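You operate a simulated robot arm through the tools that you are given. There is no shell and no other tool. Be economical: measure what you need, move in short steps, check, and stop when the job is done.

Carry out the task below with a simulated robot arm. There is one attempt and no reset: what you move stays moved.

## Task
Put the key and the socket tester in the black tray.

It is judged by the outcome, as a careful person would: the job done as asked, and still so three seconds after it is handed in. It fails if anything else is knocked over, pushed out of place, dropped, spilled or broken.

## Robot
A 7-joint arm with a two-finger parallel gripper, fixed in place. Base frame: the origin is at the foot of the arm, x ahead of it, y to its left, z up; the work surface is at about z = 0. Units: m, degrees, N and s.
With the tool pointing down near the work surface it reaches from about 0.22 to 0.58 m from the base axis. Its first joint turns from -66.0 to 66.0 degrees. Payload 2.5 kg.
Tool frame: the origin (TCP) lies between the finger pads and is the grasp point; the fingertips stand 0.023 m ahead of it; z points along the fingers, y is the line along which they close. Largest opening 0.094 m; finger width 0.038, thickness 0.01; the body of the gripper, 0.054 by 0.096 m, starts 0.039 m behind the TCP.
Orientation is that of the tool frame in the base frame, as a unit quaternion [w, x, y, z]. With the fingers straight down and closing along the base's y, the tool's x points along the base's -x, its y along +y and its z along -z.

## Interface
- The arm moves only by the tool send_rows. Its argument "deltas" is a list of rows, each a list of 7 numbers: the opening, from 0 (shut) to 1 (fully open), then the shift along the tool's x, y, z in m, then the turn, a rotation vector about the tool's x, y, z in degrees. In form: [[hand, dx, dy, dz, ax, ay, az], ...]. A call has 1 to 12 rows; each row is the pose to reach, as a shift and turn from the pose commanded when the call began, along the tool's axes at that moment. Rows are played at 5 a second. More than 0.05 m and 8.6 degrees between two rows, or a gripper value outside its range, and nothing of the call is played. A pose out of reach is approached as far as the arm can. The call stops where the force on the tool passes 40 N (or 10 N more than at its start, if that is more) or the arm is blocked; 0.2 s more then pass. Each finger travels about 0.108 m/s and halts on what it meets, pressing with about 24 N; the grip force reading is that of the motor and also rises with nothing between the fingers. The clock runs only during rows and for 0.2 s after the last one: add rows that repeat a pose to give the fingers time. It gives the time, the measured TCP pose, the force on the tool (base axes), the opening and the grip force at its end, in the units of the frame above (readings bear some noise).
- Cameras (640 x 400 px; columns grow to the right, rows downward): "scene" is fixed at [0.1214, -0.4176, 0.5319]; the picture's right is [0.77, -0.64, 0.00], its down [-0.44, -0.53, -0.72] and it looks along [0.46, 0.55, -0.69] (base axes); focal length 356 px, centre (320, 200). "wrist" rides on the gripper at [0.086, 0.016, -0.074] in the tool frame; the picture's right is [-0.18, 0.98, 0.00], its down [-0.58, -0.11, -0.81] and it looks along [-0.79, -0.15, 0.59] (tool axes); focal length 243 px, centre (320, 200). There is no depth. A picture from a camera that has moved, and an enlarged one, comes with that camera's place and axes in the base frame and with its lens.
- grab_frame(camera): a new picture of that camera. No time passes.
- close_up(camera, box): a new picture of the part [left, top, right, bottom] of that camera's present view, enlarged. No time passes.
- finish_job(): hands the job in; it is judged then, once.

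Go step by step. Nothing tells you positions but the pictures and the camera data: compare them with the known pose of the tool, close in by small moves and look again before you grip or let go. The budget is 90 turns and 36 pictures, counting those below and the enlarged ones. Unless the task says otherwise, let go and move clear before handing in, and close with one line.

The tools are called after "Request:" as name(argument=value, ...) on one line, values as JSON. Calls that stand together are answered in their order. send_rows: Moves the arm, as the interface text tells. Its arguments: {"type":"object","properties":{"deltas":{"type":"array"}},"required":["deltas"]} The other tools are called the same way: grab_frame (camera) takes a picture; close_up (camera, box) takes an enlarged picture of a part of a camera's view; finish_job () hands the job in.

At the start:

```text
time_s: 0.0
tool_pos: [0.3818, -0.0488, 0.2575]
tool_rot: [0.0, 0.0, 1.0, 0.0]
ft_force: [-0.6, 0.0, -0.3]
grip_width: 0.0941
finger_force: 0.0
```

scene: 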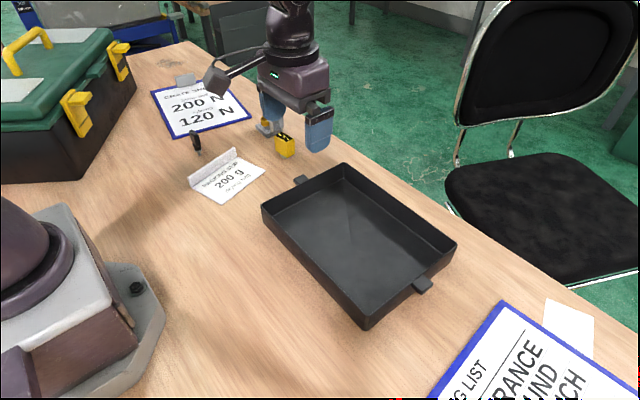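
wrist: 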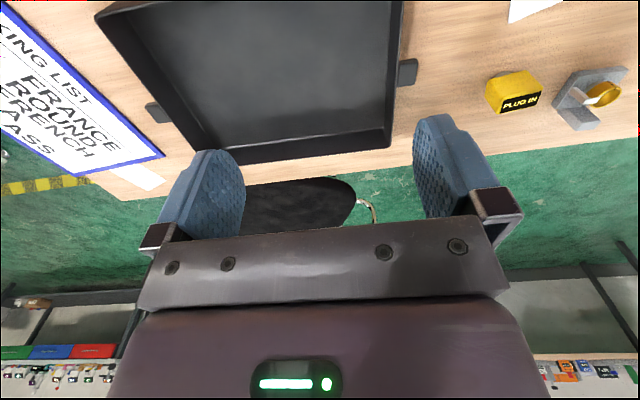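

I see the black tray, a yellow block, a grey piece with a yellow ring, a small black upright object, and some signs. I'll enlarge these to identify them.

Request:
close_up(camera="scene", box=[140, 60, 340, 210])

Request:
close_up(camera="wrist", box=[460, 40, 640, 150])

Request:
close_up(camera="scene", box=[420, 280, 640, 400])

```text
2.67 times, centred on (240, 135) of scene
camera zoom: at [0.1214, -0.4176, 0.5319], right [0.77, -0.64, 0.0], down [-0.44, -0.53, -0.72], along [0.46, 0.55, -0.69], focal length 950 px, centre (533, 373)
```

zoom: 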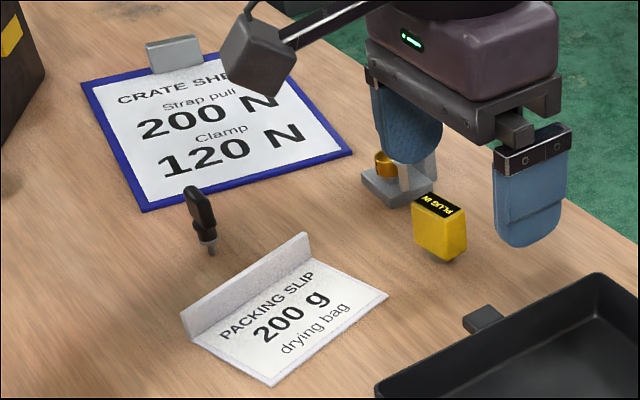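

```text
3.56 times, centred on (550, 95) of wrist
camera zoom: at [0.295, -0.0331, 0.3319], right [0.18, 0.98, 0.0], down [0.58, -0.11, 0.81], along [0.79, -0.15, -0.59], focal length 863 px, centre (-498, 573)
```

zoom: 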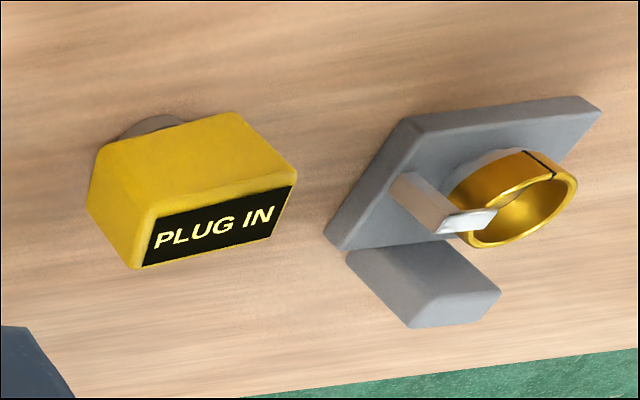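

```text
2.91 times, centred on (530, 340) of scene
camera zoom: at [0.1214, -0.4176, 0.5319], right [0.77, -0.64, 0.0], down [-0.44, -0.53, -0.72], along [0.46, 0.55, -0.69], focal length 1036 px, centre (-291, -207)
```

zoom: 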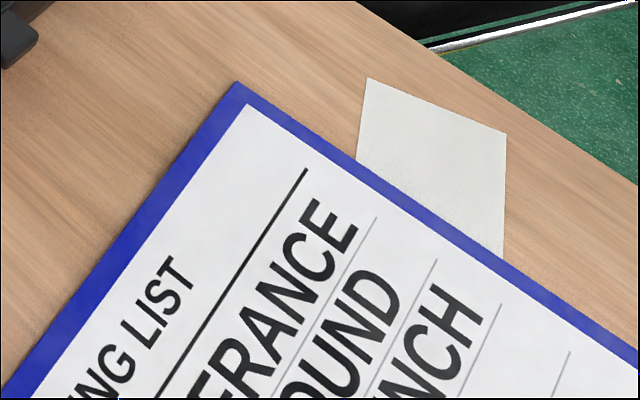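

The yellow "PLUG IN" block is probably the socket tester; the black upright may be the key. I'll zoom in more.

Request:
close_up(camera="scene", box=[175, 120, 225, 165])

Request:
close_up(camera="scene", box=[250, 100, 310, 165])

```text
8.89 times, centred on (200, 142) of scene
camera zoom: at [0.1214, -0.4176, 0.5319], right [0.77, -0.64, 0.0], down [-0.44, -0.53, -0.72], along [0.46, 0.55, -0.69], focal length 3167 px, centre (1387, 711)
```

zoom: 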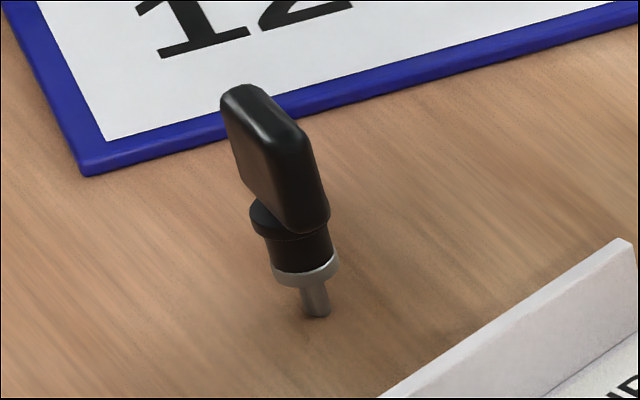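

```text
6.15 times, centred on (280, 132) of scene
camera zoom: at [0.1214, -0.4176, 0.5319], right [0.77, -0.64, 0.0], down [-0.44, -0.53, -0.72], along [0.46, 0.55, -0.69], focal length 2192 px, centre (566, 615)
```

zoom: 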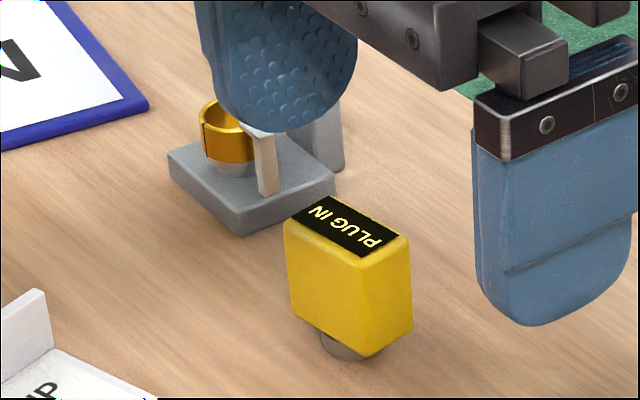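

The yellow tester stands at about (0.506, 0.181) with its top at z≈0.06. The black upright key is at about (0.347, 0.320), top z≈0.065, and the tray spans about x 0.35–0.57, y −0.26–0.03. I'll move above the tester first.

Request:
send_rows(deltas=[[1, -0.0155, 0.0287, 0.0134, 0, 0, 0], [1, -0.031, 0.0575, 0.0269, 0, 0, 0], [1, -0.0465, 0.0862, 0.0403, 0, 0, 0], [1, -0.062, 0.115, 0.0537, 0, 0, 0], [1, -0.0775, 0.1437, 0.0672, 0, 0, 0], [1, -0.093, 0.1725, 0.0806, 0, 0, 0], [1, -0.1085, 0.2012, 0.094, 0, 0, 0], [1, -0.124, 0.23, 0.1075, 0, 0, 0], [1, -0.124, 0.23, 0.1075, 0, 0, 0]])

Request:
grab_frame(camera="wrist")

Request:
grab_frame(camera="scene")

```text
time_s: 2.0
tool_pos: [0.5044, 0.1794, 0.1465]
tool_rot: [0.0, 0.0, 1.0, 0.0]
ft_force: [-0.3, -0.1, 0.2]
grip_width: 0.094
finger_force: 0.0
```

```text
28 pictures are left
camera wrist: at [0.4171, 0.1955, 0.2234], right [0.18, 0.98, 0.0], down [0.58, -0.11, 0.81], along [0.79, -0.15, -0.59], focal length 243 px, centre (320, 200)
```

wrist: 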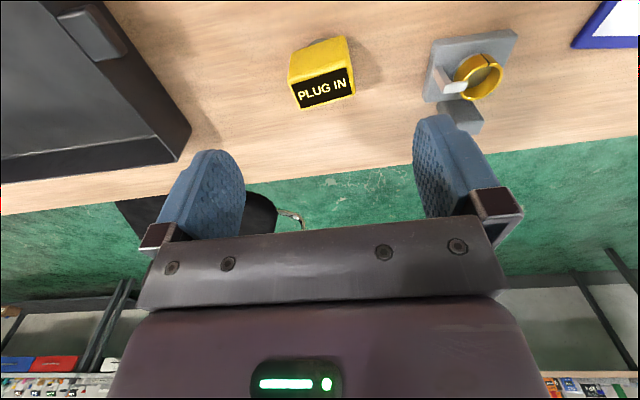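

```text
27 pictures are left
```

scene: 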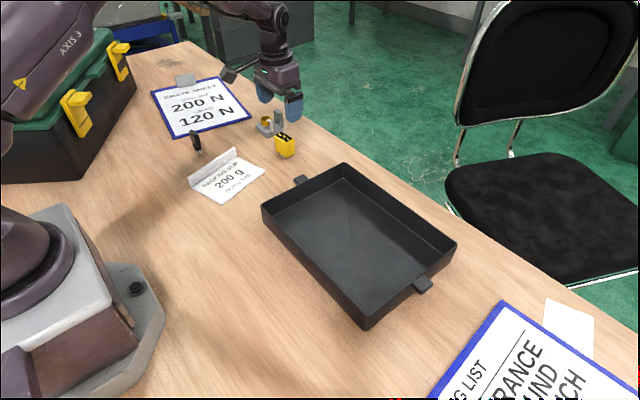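

The tester's label centre projects to about (0.507, 0.180), turned about 5°, right beneath the open fingers. I'll go down with a slight turn.

Request:
send_rows(deltas=[[1, -0.0025, 0.001, 0.025, 0, 0, -5], [1, -0.0025, 0.001, 0.05, 0, 0, -5], [1, -0.0025, 0.001, 0.07, 0, 0, -5], [1, -0.0025, 0.001, 0.088, 0, 0, -5], [1, -0.0025, 0.001, 0.102, 0, 0, -5], [1, -0.0025, 0.001, 0.107, 0, 0, -5], [1, -0.0025, 0.001, 0.107, 0, 0, -5]])

Request:
grab_frame(camera="wrist")

Request:
close_up(camera="scene", box=[235, 70, 345, 180])

```text
time_s: 3.6
tool_pos: [0.5066, 0.1806, 0.0441]
tool_rot: [-0.001, -0.044, 0.999, 0.0]
ft_force: [0.9, 0.6, 0.8]
grip_width: 0.0942
finger_force: 0.0
```

```text
26 pictures are left
camera wrist: at [0.4201, 0.1893, 0.1176], right [0.1, 1.0, 0.0], down [0.59, -0.06, 0.81], along [0.8, -0.08, -0.59], focal length 243 px, centre (320, 200)
```

wrist: 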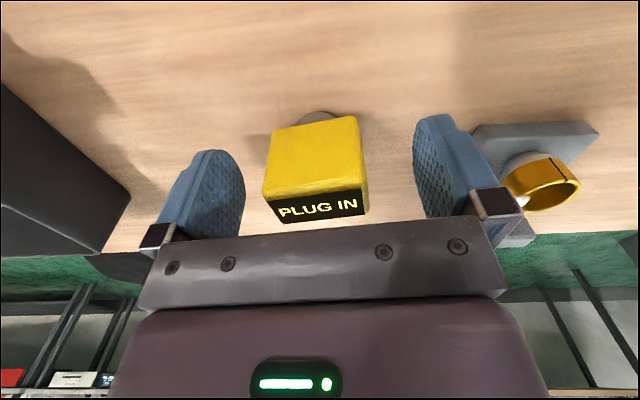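

```text
3.64 times, centred on (290, 125) of scene
camera zoom: at [0.1214, -0.4176, 0.5319], right [0.77, -0.64, 0.0], down [-0.44, -0.53, -0.72], along [0.46, 0.55, -0.69], focal length 1295 px, centre (429, 473)
```

zoom: 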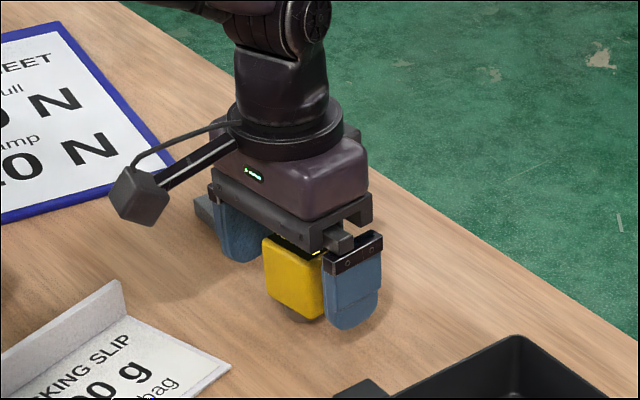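

The tester sits centred between the fingers. I'll close on it.

Request:
send_rows(deltas=[[0.6, 0, 0, 0.002, 0, 0, -2], [0.4, 0, 0, 0.002, 0, 0, -2], [0.2, 0, 0, 0.002, 0, 0, -2], [0.2, 0, 0, 0.002, 0, 0, -2], [0.2, 0, 0, 0.002, 0, 0, -2]])

```text
time_s: 4.8
tool_pos: [0.508, 0.1818, 0.0418]
tool_rot: [0.0, -0.061, 0.998, 0.0]
ft_force: [-0.1, -0.8, 1.8]
grip_width: 0.0455
finger_force: 24.3
```

The fingers stopped at 0.0455 m with 24 N, so the tester is held. I'll lift it straight up and check.

Request:
send_rows(deltas=[[0.2, 0, 0, -0.01, 0, 0, 0], [0.2, 0, 0, -0.03, 0, 0, 0], [0.2, 0, 0, -0.06, 0, 0, 0], [0.2, 0, 0, -0.1, 0, 0, 0], [0.2, 0, 0, -0.12, 0, 0, 0], [0.2, 0, 0, -0.12, 0, 0, 0]])

Request:
grab_frame(camera="scene")

```text
time_s: 6.2
tool_pos: [0.509, 0.1818, 0.1604]
tool_rot: [0.0, -0.061, 0.998, 0.0]
ft_force: [-0.6, -0.4, -0.5]
grip_width: 0.0457
finger_force: 24.5
```

```text
24 pictures are left
```

scene: 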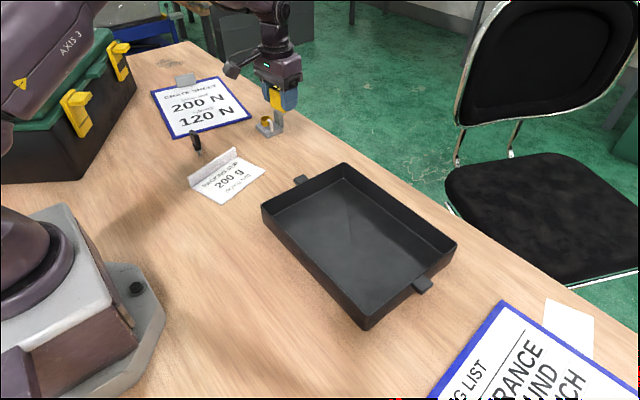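

The tester is lifted cleanly and nothing else moved. I'll carry it over the tray to about (0.47, −0.16).

Request:
send_rows(deltas=[[0.2, 0.009, -0.0372, 0, 0, 0, 0], [0.2, 0.0179, -0.0744, 0, 0, 0, 0], [0.2, 0.0268, -0.1116, 0, 0, 0, 0], [0.2, 0.0357, -0.1488, 0, 0, 0, 0], [0.2, 0.0447, -0.186, 0, 0, 0, 0], [0.2, 0.0536, -0.2231, 0, 0, 0, 0], [0.2, 0.0625, -0.2603, 0, 0, 0, 0], [0.2, 0.0715, -0.2975, 0, 0, 0, 0], [0.2, 0.0804, -0.3347, 0, 0, 0, 0], [0.2, 0.0804, -0.3347, 0, 0, 0, 0]])

Request:
grab_frame(camera="scene")

```text
time_s: 8.4
tool_pos: [0.4715, -0.1572, 0.1618]
tool_rot: [0.001, -0.061, 0.998, -0.001]
ft_force: [-0.2, 0.2, -0.6]
grip_width: 0.0454
finger_force: 23.5
```

```text
23 pictures are left
```

scene: 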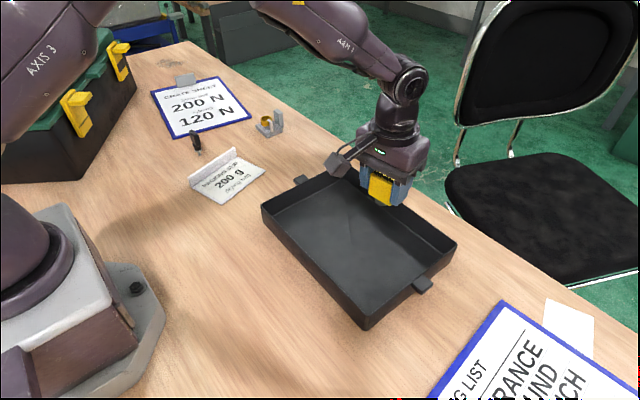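

The tester hangs over the tray. I'll lower it to just above the tray floor.

Request:
send_rows(deltas=[[0.2, 0, 0, 0.03, 0, 0, 0], [0.2, 0, 0, 0.06, 0, 0, 0], [0.2, 0, 0, 0.085, 0, 0, 0], [0.2, 0, 0, 0.1, 0, 0, 0], [0.2, 0, 0, 0.108, 0, 0, 0], [0.2, 0, 0, 0.112, 0, 0, 0], [0.2, 0, 0, 0.112, 0, 0, 0]])

Request:
close_up(camera="scene", box=[260, 140, 460, 330])

```text
time_s: 10.0
tool_pos: [0.4692, -0.1574, 0.047]
tool_rot: [0.0, -0.061, 0.998, 0.0]
ft_force: [-0.6, -0.8, -0.8]
grip_width: 0.0455
finger_force: 23.5
```

```text
2.11 times, centred on (360, 235) of scene
camera zoom: at [0.1214, -0.4176, 0.5319], right [0.77, -0.64, 0.0], down [-0.44, -0.53, -0.72], along [0.46, 0.55, -0.69], focal length 750 px, centre (236, 126)
```

zoom: 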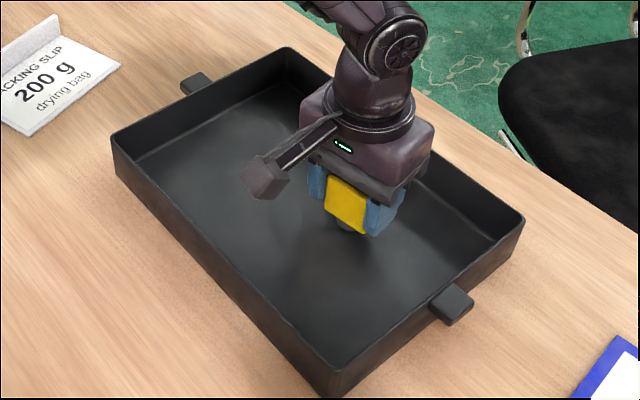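

Close to the floor with no contact force yet. I'll feel down a couple of millimetres.

Request:
send_rows(deltas=[[0.2, 0, 0, 0.001, 0, 0, 0], [0.2, 0, 0, 0.002, 0, 0, 0], [0.2, 0, 0, 0.002, 0, 0, 0]])

```text
time_s: 10.8
tool_pos: [0.4699, -0.1584, 0.0464]
tool_rot: [0.0, -0.061, 0.998, 0.001]
ft_force: [0.3, -0.4, -0.7]
grip_width: 0.0457
finger_force: 23.9
```

Request:
send_rows(deltas=[[0.2, 0, 0, 0.001, 0, 0, 0], [0.2, 0, 0, 0.002, 0, 0, 0], [0.2, 0, 0, 0.002, 0, 0, 0]])

```text
time_s: 11.6
tool_pos: [0.4703, -0.1588, 0.0463]
tool_rot: [0.001, -0.061, 0.998, 0.0]
ft_force: [-3.7, 1.9, 12.1]
grip_width: 0.0455
finger_force: 23.6
```

The force rose to 12 N upward, so the tester now stands on the tray floor. I'll open a little, then fully, and rise.

Request:
send_rows(deltas=[[0.2, 0, 0, -0.0015, 0, 0, 0], [0.55, 0, 0, -0.0015, 0, 0, 0], [0.8, 0, 0, -0.0015, 0, 0, 0], [0.8, 0, 0, -0.0015, 0, 0, 0], [0.8, 0, 0, -0.02, 0, 0, 0], [0.8, 0, 0, -0.05, 0, 0, 0], [0.8, 0, 0, -0.09, 0, 0, 0], [0.8, 0, 0, -0.13, 0, 0, 0], [0.8, 0, 0, -0.13, 0, 0, 0]])

Request:
grab_frame(camera="scene")

```text
time_s: 13.6
tool_pos: [0.4691, -0.1601, 0.1755]
tool_rot: [-0.001, -0.061, 0.998, 0.0]
ft_force: [1.3, -0.7, 0.2]
grip_width: 0.0753
finger_force: 0.1
```

```text
21 pictures are left
```

scene: 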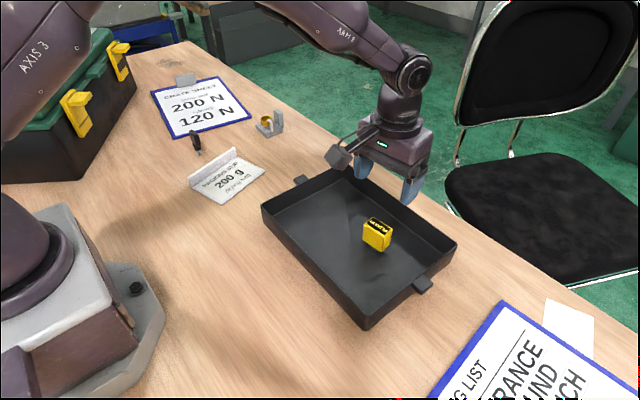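

The tester stands in the tray. Next I go over the key, turning the gripper so its fingers close along x, across the key's thin bow.

Request:
send_rows(deltas=[[0.8, 0.0057, 0.0447, 0, 0, 0, -7.5], [0.8, 0.0114, 0.0893, 0, 0, 0, -15], [0.8, 0.0171, 0.134, 0, 0, 0, -22.5], [0.8, 0.0228, 0.1787, 0, 0, 0, -30], [0.8, 0.0285, 0.2233, 0, 0, 0, -37.5], [0.8, 0.0341, 0.268, 0, 0, 0, -45], [0.8, 0.0398, 0.3127, 0, 0, 0, -52.5], [0.8, 0.0455, 0.3573, 0, 0, 0, -60], [0.8, 0.0512, 0.402, 0, 0, 0, -67.5], [0.8, 0.0569, 0.4467, 0, 0, 0, -75], [0.8, 0.0626, 0.4913, 0, 0, 0, -83], [0.8, 0.0626, 0.4913, 0, 0, 0, -83]])

Request:
grab_frame(camera="wrist")

Request:
grab_frame(camera="scene")

```text
time_s: 16.2
tool_pos: [0.3492, 0.3206, 0.1729]
tool_rot: [-0.001, 0.708, -0.706, 0.0]
ft_force: [0.6, -0.3, -0.4]
grip_width: 0.075
finger_force: 0.1
```

```text
20 pictures are left
camera wrist: at [0.3318, 0.2342, 0.2475], right [-0.98, 0.18, 0.0], down [0.11, 0.58, 0.81], along [0.15, 0.79, -0.59], focal length 243 px, centre (320, 200)
```

wrist: 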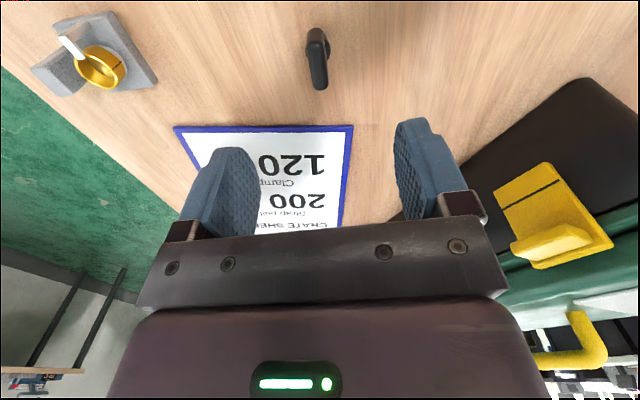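

```text
19 pictures are left
```

scene: 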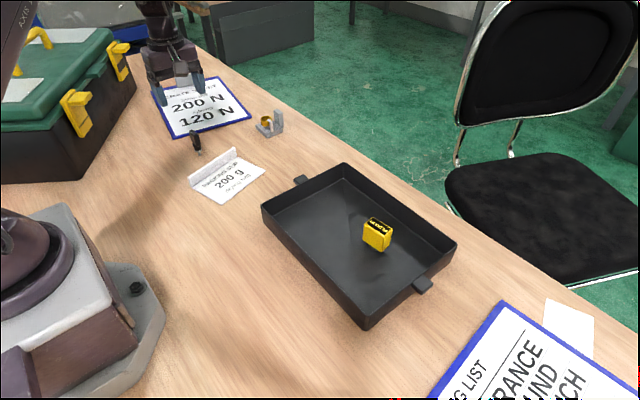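

The key's bow is seen nearly edge-on below the fingers. I'll enlarge it to fix its place and angle.

Request:
close_up(camera="wrist", box=[280, 10, 360, 100])

```text
4.44 times, centred on (320, 55) of wrist
camera zoom: at [0.3318, 0.2342, 0.2475], right [-0.98, 0.18, 0.0], down [0.11, 0.58, 0.81], along [0.15, 0.79, -0.59], focal length 1078 px, centre (320, 844)
```

zoom: 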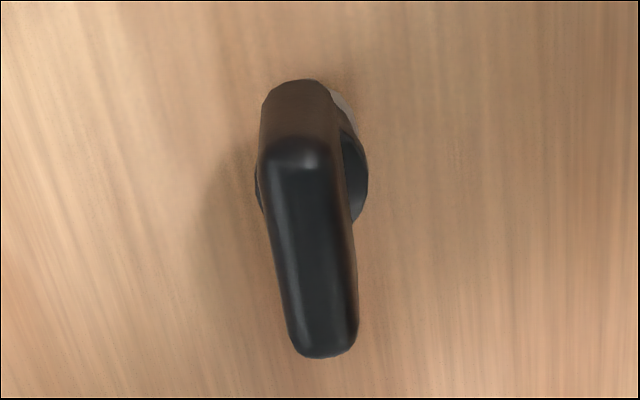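

The key's bow runs along y, centred at about (0.349, 0.318), roughly 14 mm thick. I'll go down so the pads span the bow and the tips stay above the collar.

Request:
send_rows(deltas=[[0.8, 0.0025, 0, 0.03, 0, 0, 0], [0.8, 0.0025, 0, 0.06, 0, 0, 0], [0.8, 0.0025, 0, 0.085, 0, 0, 0], [0.8, 0.0025, 0, 0.105, 0, 0, 0], [0.8, 0.0025, 0, 0.117, 0, 0, 0], [0.8, 0.0025, 0, 0.117, 0, 0, 0]])

Request:
grab_frame(camera="wrist")

Request:
close_up(camera="scene", box=[150, 80, 250, 180])

```text
time_s: 17.6
tool_pos: [0.347, 0.318, 0.0576]
tool_rot: [0.0, 0.707, -0.707, 0.0]
ft_force: [0.3, 0.2, 0.1]
grip_width: 0.0749
finger_force: 0.2
```

```text
17 pictures are left
camera wrist: at [0.3314, 0.2313, 0.1317], right [-0.98, 0.18, 0.0], down [0.11, 0.58, 0.81], along [0.15, 0.79, -0.59], focal length 243 px, centre (320, 200)
```

wrist: 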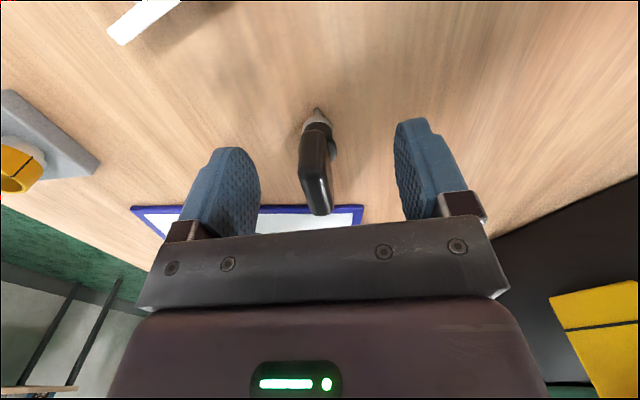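

```text
4.00 times, centred on (200, 130) of scene
camera zoom: at [0.1214, -0.4176, 0.5319], right [0.77, -0.64, 0.0], down [-0.44, -0.53, -0.72], along [0.46, 0.55, -0.69], focal length 1425 px, centre (800, 480)
```

zoom: 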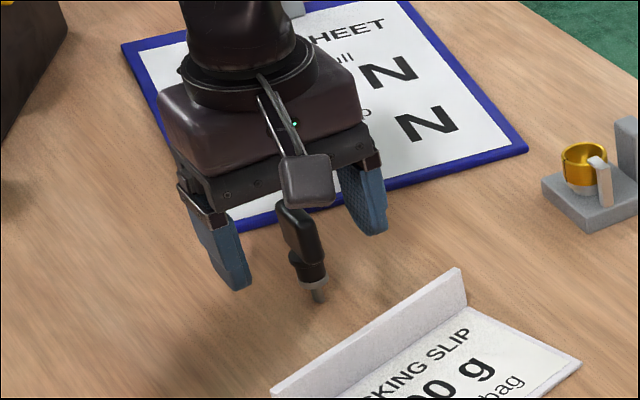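

The key is between the fingers, about 2 mm off centre in x. I'll correct that and close in steps.

Request:
send_rows(deltas=[[0.8, 0, -0.002, 0.001, 0, 0, 0], [0.6, 0, -0.002, 0.001, 0, 0, 0], [0.4, 0, -0.002, 0.001, 0, 0, 0], [0.3, 0, -0.002, 0.001, 0, 0, 0], [0.22, 0, -0.002, 0.001, 0, 0, 0], [0.15, 0, -0.002, 0.001, 0, 0, 0], [0, 0, -0.002, 0.001, 0, 0, 0], [0, 0, -0.002, 0.001, 0, 0, 0], [0, 0, -0.002, 0.001, 0, 0, 0]])

Request:
grab_frame(camera="wrist")

```text
time_s: 19.6
tool_pos: [0.3493, 0.3173, 0.0559]
tool_rot: [0.0, -0.707, 0.707, 0.001]
ft_force: [-0.4, -0.3, -0.7]
grip_width: 0.0194
finger_force: 24.0
```

```text
15 pictures are left
camera wrist: at [0.3329, 0.2308, 0.1303], right [-0.98, 0.18, 0.0], down [0.11, 0.58, 0.81], along [0.15, 0.79, -0.59], focal length 243 px, centre (320, 200)
```

wrist: 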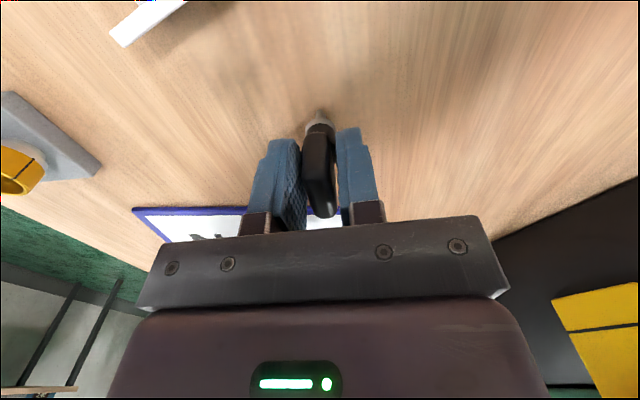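

The key is gripped at 19 mm width with 24 N. I'll lift a little and watch.

Request:
send_rows(deltas=[[0, 0, 0, -0.005, 0, 0, 0], [0, 0, 0, -0.02, 0, 0, 0], [0, 0, 0, -0.04, 0, 0, 0], [0, 0, 0, -0.06, 0, 0, 0], [0, 0, 0, -0.06, 0, 0, 0]])

Request:
close_up(camera="scene", box=[150, 60, 250, 160])

Request:
close_up(camera="wrist", box=[230, 80, 410, 240])

```text
time_s: 20.8
tool_pos: [0.3498, 0.318, 0.1163]
tool_rot: [-0.001, 0.707, -0.707, -0.001]
ft_force: [-0.5, 0.0, -0.3]
grip_width: 0.0193
finger_force: 24.2
```

```text
4.00 times, centred on (200, 110) of scene
camera zoom: at [0.1214, -0.4176, 0.5319], right [0.77, -0.64, 0.0], down [-0.44, -0.53, -0.72], along [0.46, 0.55, -0.69], focal length 1425 px, centre (800, 560)
```

zoom: 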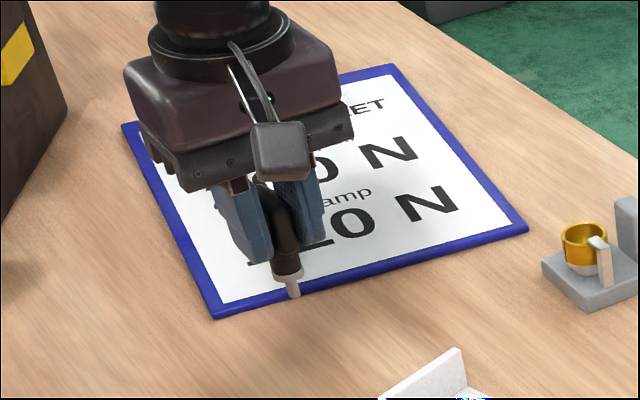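

```text
2.50 times, centred on (320, 160) of wrist
camera zoom: at [0.333, 0.2309, 0.1917], right [-0.98, 0.18, 0.0], down [0.11, 0.58, 0.81], along [0.15, 0.79, -0.59], focal length 606 px, centre (320, 300)
```

zoom: 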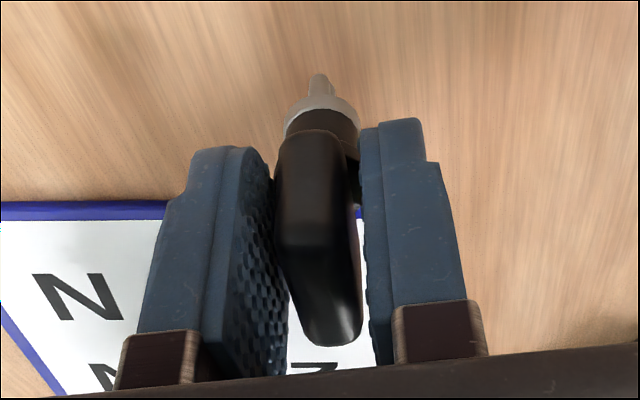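

The key came up cleanly and is still upright. I'll raise it and carry it to the free part of the tray, about (0.43, −0.055), unwinding the turn by 45°.

Request:
send_rows(deltas=[[0, 0, 0, -0.025, 0, 0, 0], [0, 0, 0, -0.05, 0, 0, 0], [0, 0.0414, -0.0089, -0.05, 0, 0, 5], [0, 0.0829, -0.0178, -0.05, 0, 0, 10], [0, 0.1243, -0.0267, -0.05, 0, 0, 15], [0, 0.1658, -0.0356, -0.05, 0, 0, 20], [0, 0.2072, -0.0444, -0.05, 0, 0, 25], [0, 0.2487, -0.0533, -0.05, 0, 0, 30], [0, 0.2901, -0.0622, -0.05, 0, 0, 35], [0, 0.3316, -0.0711, -0.05, 0, 0, 40], [0, 0.373, -0.08, -0.05, 0, 0, 45], [0, 0.373, -0.08, -0.05, 0, 0, 45]])

Request:
grab_frame(camera="scene")

```text
time_s: 23.4
tool_pos: [0.4299, -0.0546, 0.1672]
tool_rot: [-0.001, -0.383, 0.924, 0.001]
ft_force: [0.4, 0.2, 0.4]
grip_width: 0.0192
finger_force: 24.4
```

```text
12 pictures are left
```

scene: 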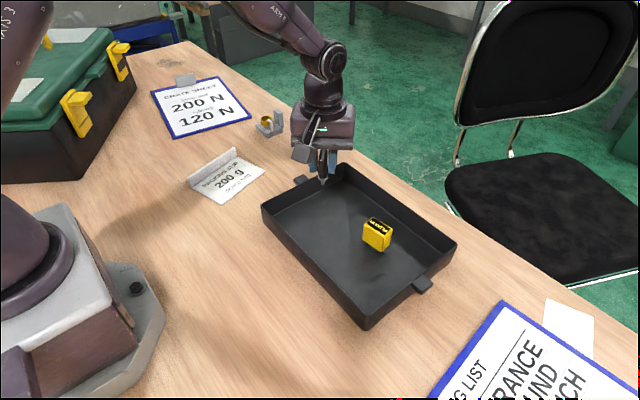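

The key is over the tray's free part. I'll lower it to just above the floor.

Request:
send_rows(deltas=[[0, 0, 0, 0.03, 0, 0, 0], [0, 0, 0, 0.06, 0, 0, 0], [0, 0, 0, 0.085, 0, 0, 0], [0, 0, 0, 0.098, 0, 0, 0], [0, 0, 0, 0.104, 0, 0, 0], [0, 0, 0, 0.104, 0, 0, 0]])

Request:
close_up(camera="scene", box=[255, 100, 455, 300])

```text
time_s: 24.8
tool_pos: [0.4302, -0.056, 0.0639]
tool_rot: [0.0, -0.383, 0.924, 0.0]
ft_force: [-0.1, -0.3, -0.7]
grip_width: 0.0193
finger_force: 23.6
```

```text
2.00 times, centred on (355, 200) of scene
camera zoom: at [0.1214, -0.4176, 0.5319], right [0.77, -0.64, 0.0], down [-0.44, -0.53, -0.72], along [0.46, 0.55, -0.69], focal length 712 px, centre (250, 200)
```

zoom: 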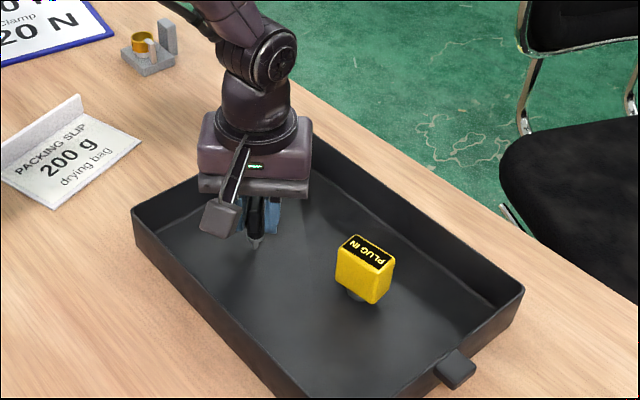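

Everything is inside the tray. I'll feel down the last few millimetres.

Request:
send_rows(deltas=[[0, 0, 0, 0.001, 0, 0, 0], [0, 0, 0, 0.002, 0, 0, 0], [0, 0, 0, 0.003, 0, 0, 0], [0, 0, 0, 0.003, 0, 0, 0]])

```text
time_s: 25.8
tool_pos: [0.4298, -0.0558, 0.0605]
tool_rot: [0.0, -0.383, 0.924, 0.0]
ft_force: [-0.2, 0.1, 0.6]
grip_width: 0.0194
finger_force: 24.1
```

Request:
send_rows(deltas=[[0, 0, 0, 0.001, 0, 0, 0], [0, 0, 0, 0.002, 0, 0, 0], [0, 0, 0, 0.002, 0, 0, 0]])

```text
time_s: 26.6
tool_pos: [0.4305, -0.0567, 0.0585]
tool_rot: [0.001, -0.382, 0.924, -0.001]
ft_force: [-4.0, -0.4, 20.6]
grip_width: 0.0196
finger_force: 24.1
```

The 20 N upward force shows the key rests on the tray floor. I'll ease off 1 mm, open gradually and rise.

Request:
send_rows(deltas=[[0, 0, 0, -0.0015, 0, 0, 0], [0.25, 0, 0, -0.0015, 0, 0, 0], [0.4, 0, 0, -0.0015, 0, 0, 0], [0.6, 0, 0, -0.0015, 0, 0, 0], [0.6, 0, 0, -0.0015, 0, 0, 0], [0.6, 0, 0, -0.02, 0, 0, 0], [0.6, 0, 0, -0.05, 0, 0, 0], [0.6, 0, 0, -0.09, 0, 0, 0], [0.6, 0, 0, -0.13, 0, 0, 0], [0.6, 0, 0, -0.16, 0, 0, 0], [0.6, 0, 0, -0.16, 0, 0, 0]])

Request:
grab_frame(camera="scene")

```text
time_s: 29.0
tool_pos: [0.4293, -0.0572, 0.2179]
tool_rot: [0.0, -0.382, 0.924, 0.0]
ft_force: [1.2, 0.2, -0.1]
grip_width: 0.0565
finger_force: 0.0
```

```text
10 pictures are left
```

scene: 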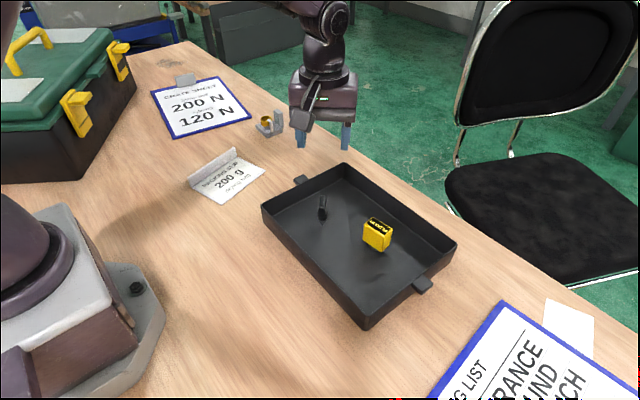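

Both stand in the tray and nothing else has moved. I'll take one last look at the grey piece with the ring, to be sure it isn't the key.

Request:
close_up(camera="scene", box=[245, 100, 295, 145])

Request:
close_up(camera="scene", box=[300, 180, 400, 260])

```text
8.89 times, centred on (270, 122) of scene
camera zoom: at [0.1214, -0.4176, 0.5319], right [0.77, -0.64, 0.0], down [-0.44, -0.53, -0.72], along [0.46, 0.55, -0.69], focal length 3167 px, centre (764, 889)
```

zoom: 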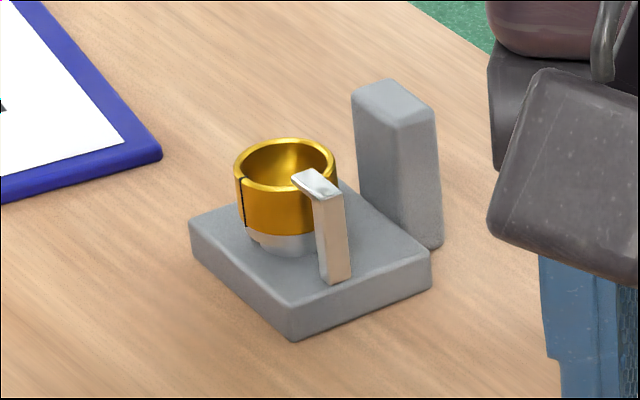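

```text
5.00 times, centred on (350, 220) of scene
camera zoom: at [0.1214, -0.4176, 0.5319], right [0.77, -0.64, 0.0], down [-0.44, -0.53, -0.72], along [0.46, 0.55, -0.69], focal length 1781 px, centre (170, 100)
```

zoom: 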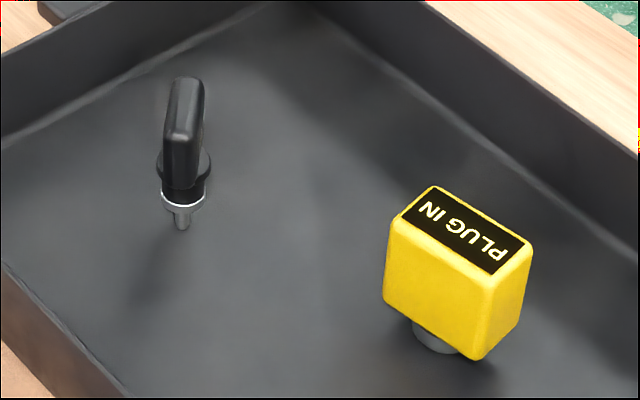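

The grey piece is a fixture with a dial, not a key. The key and the socket tester both stand in the black tray, the gripper is clear, and I'm handing in.

Request:
finish_job()

```text
The job is handed in.
```

The key and the socket tester are both standing in the black tray, and nothing else looked moved in the last pictures.
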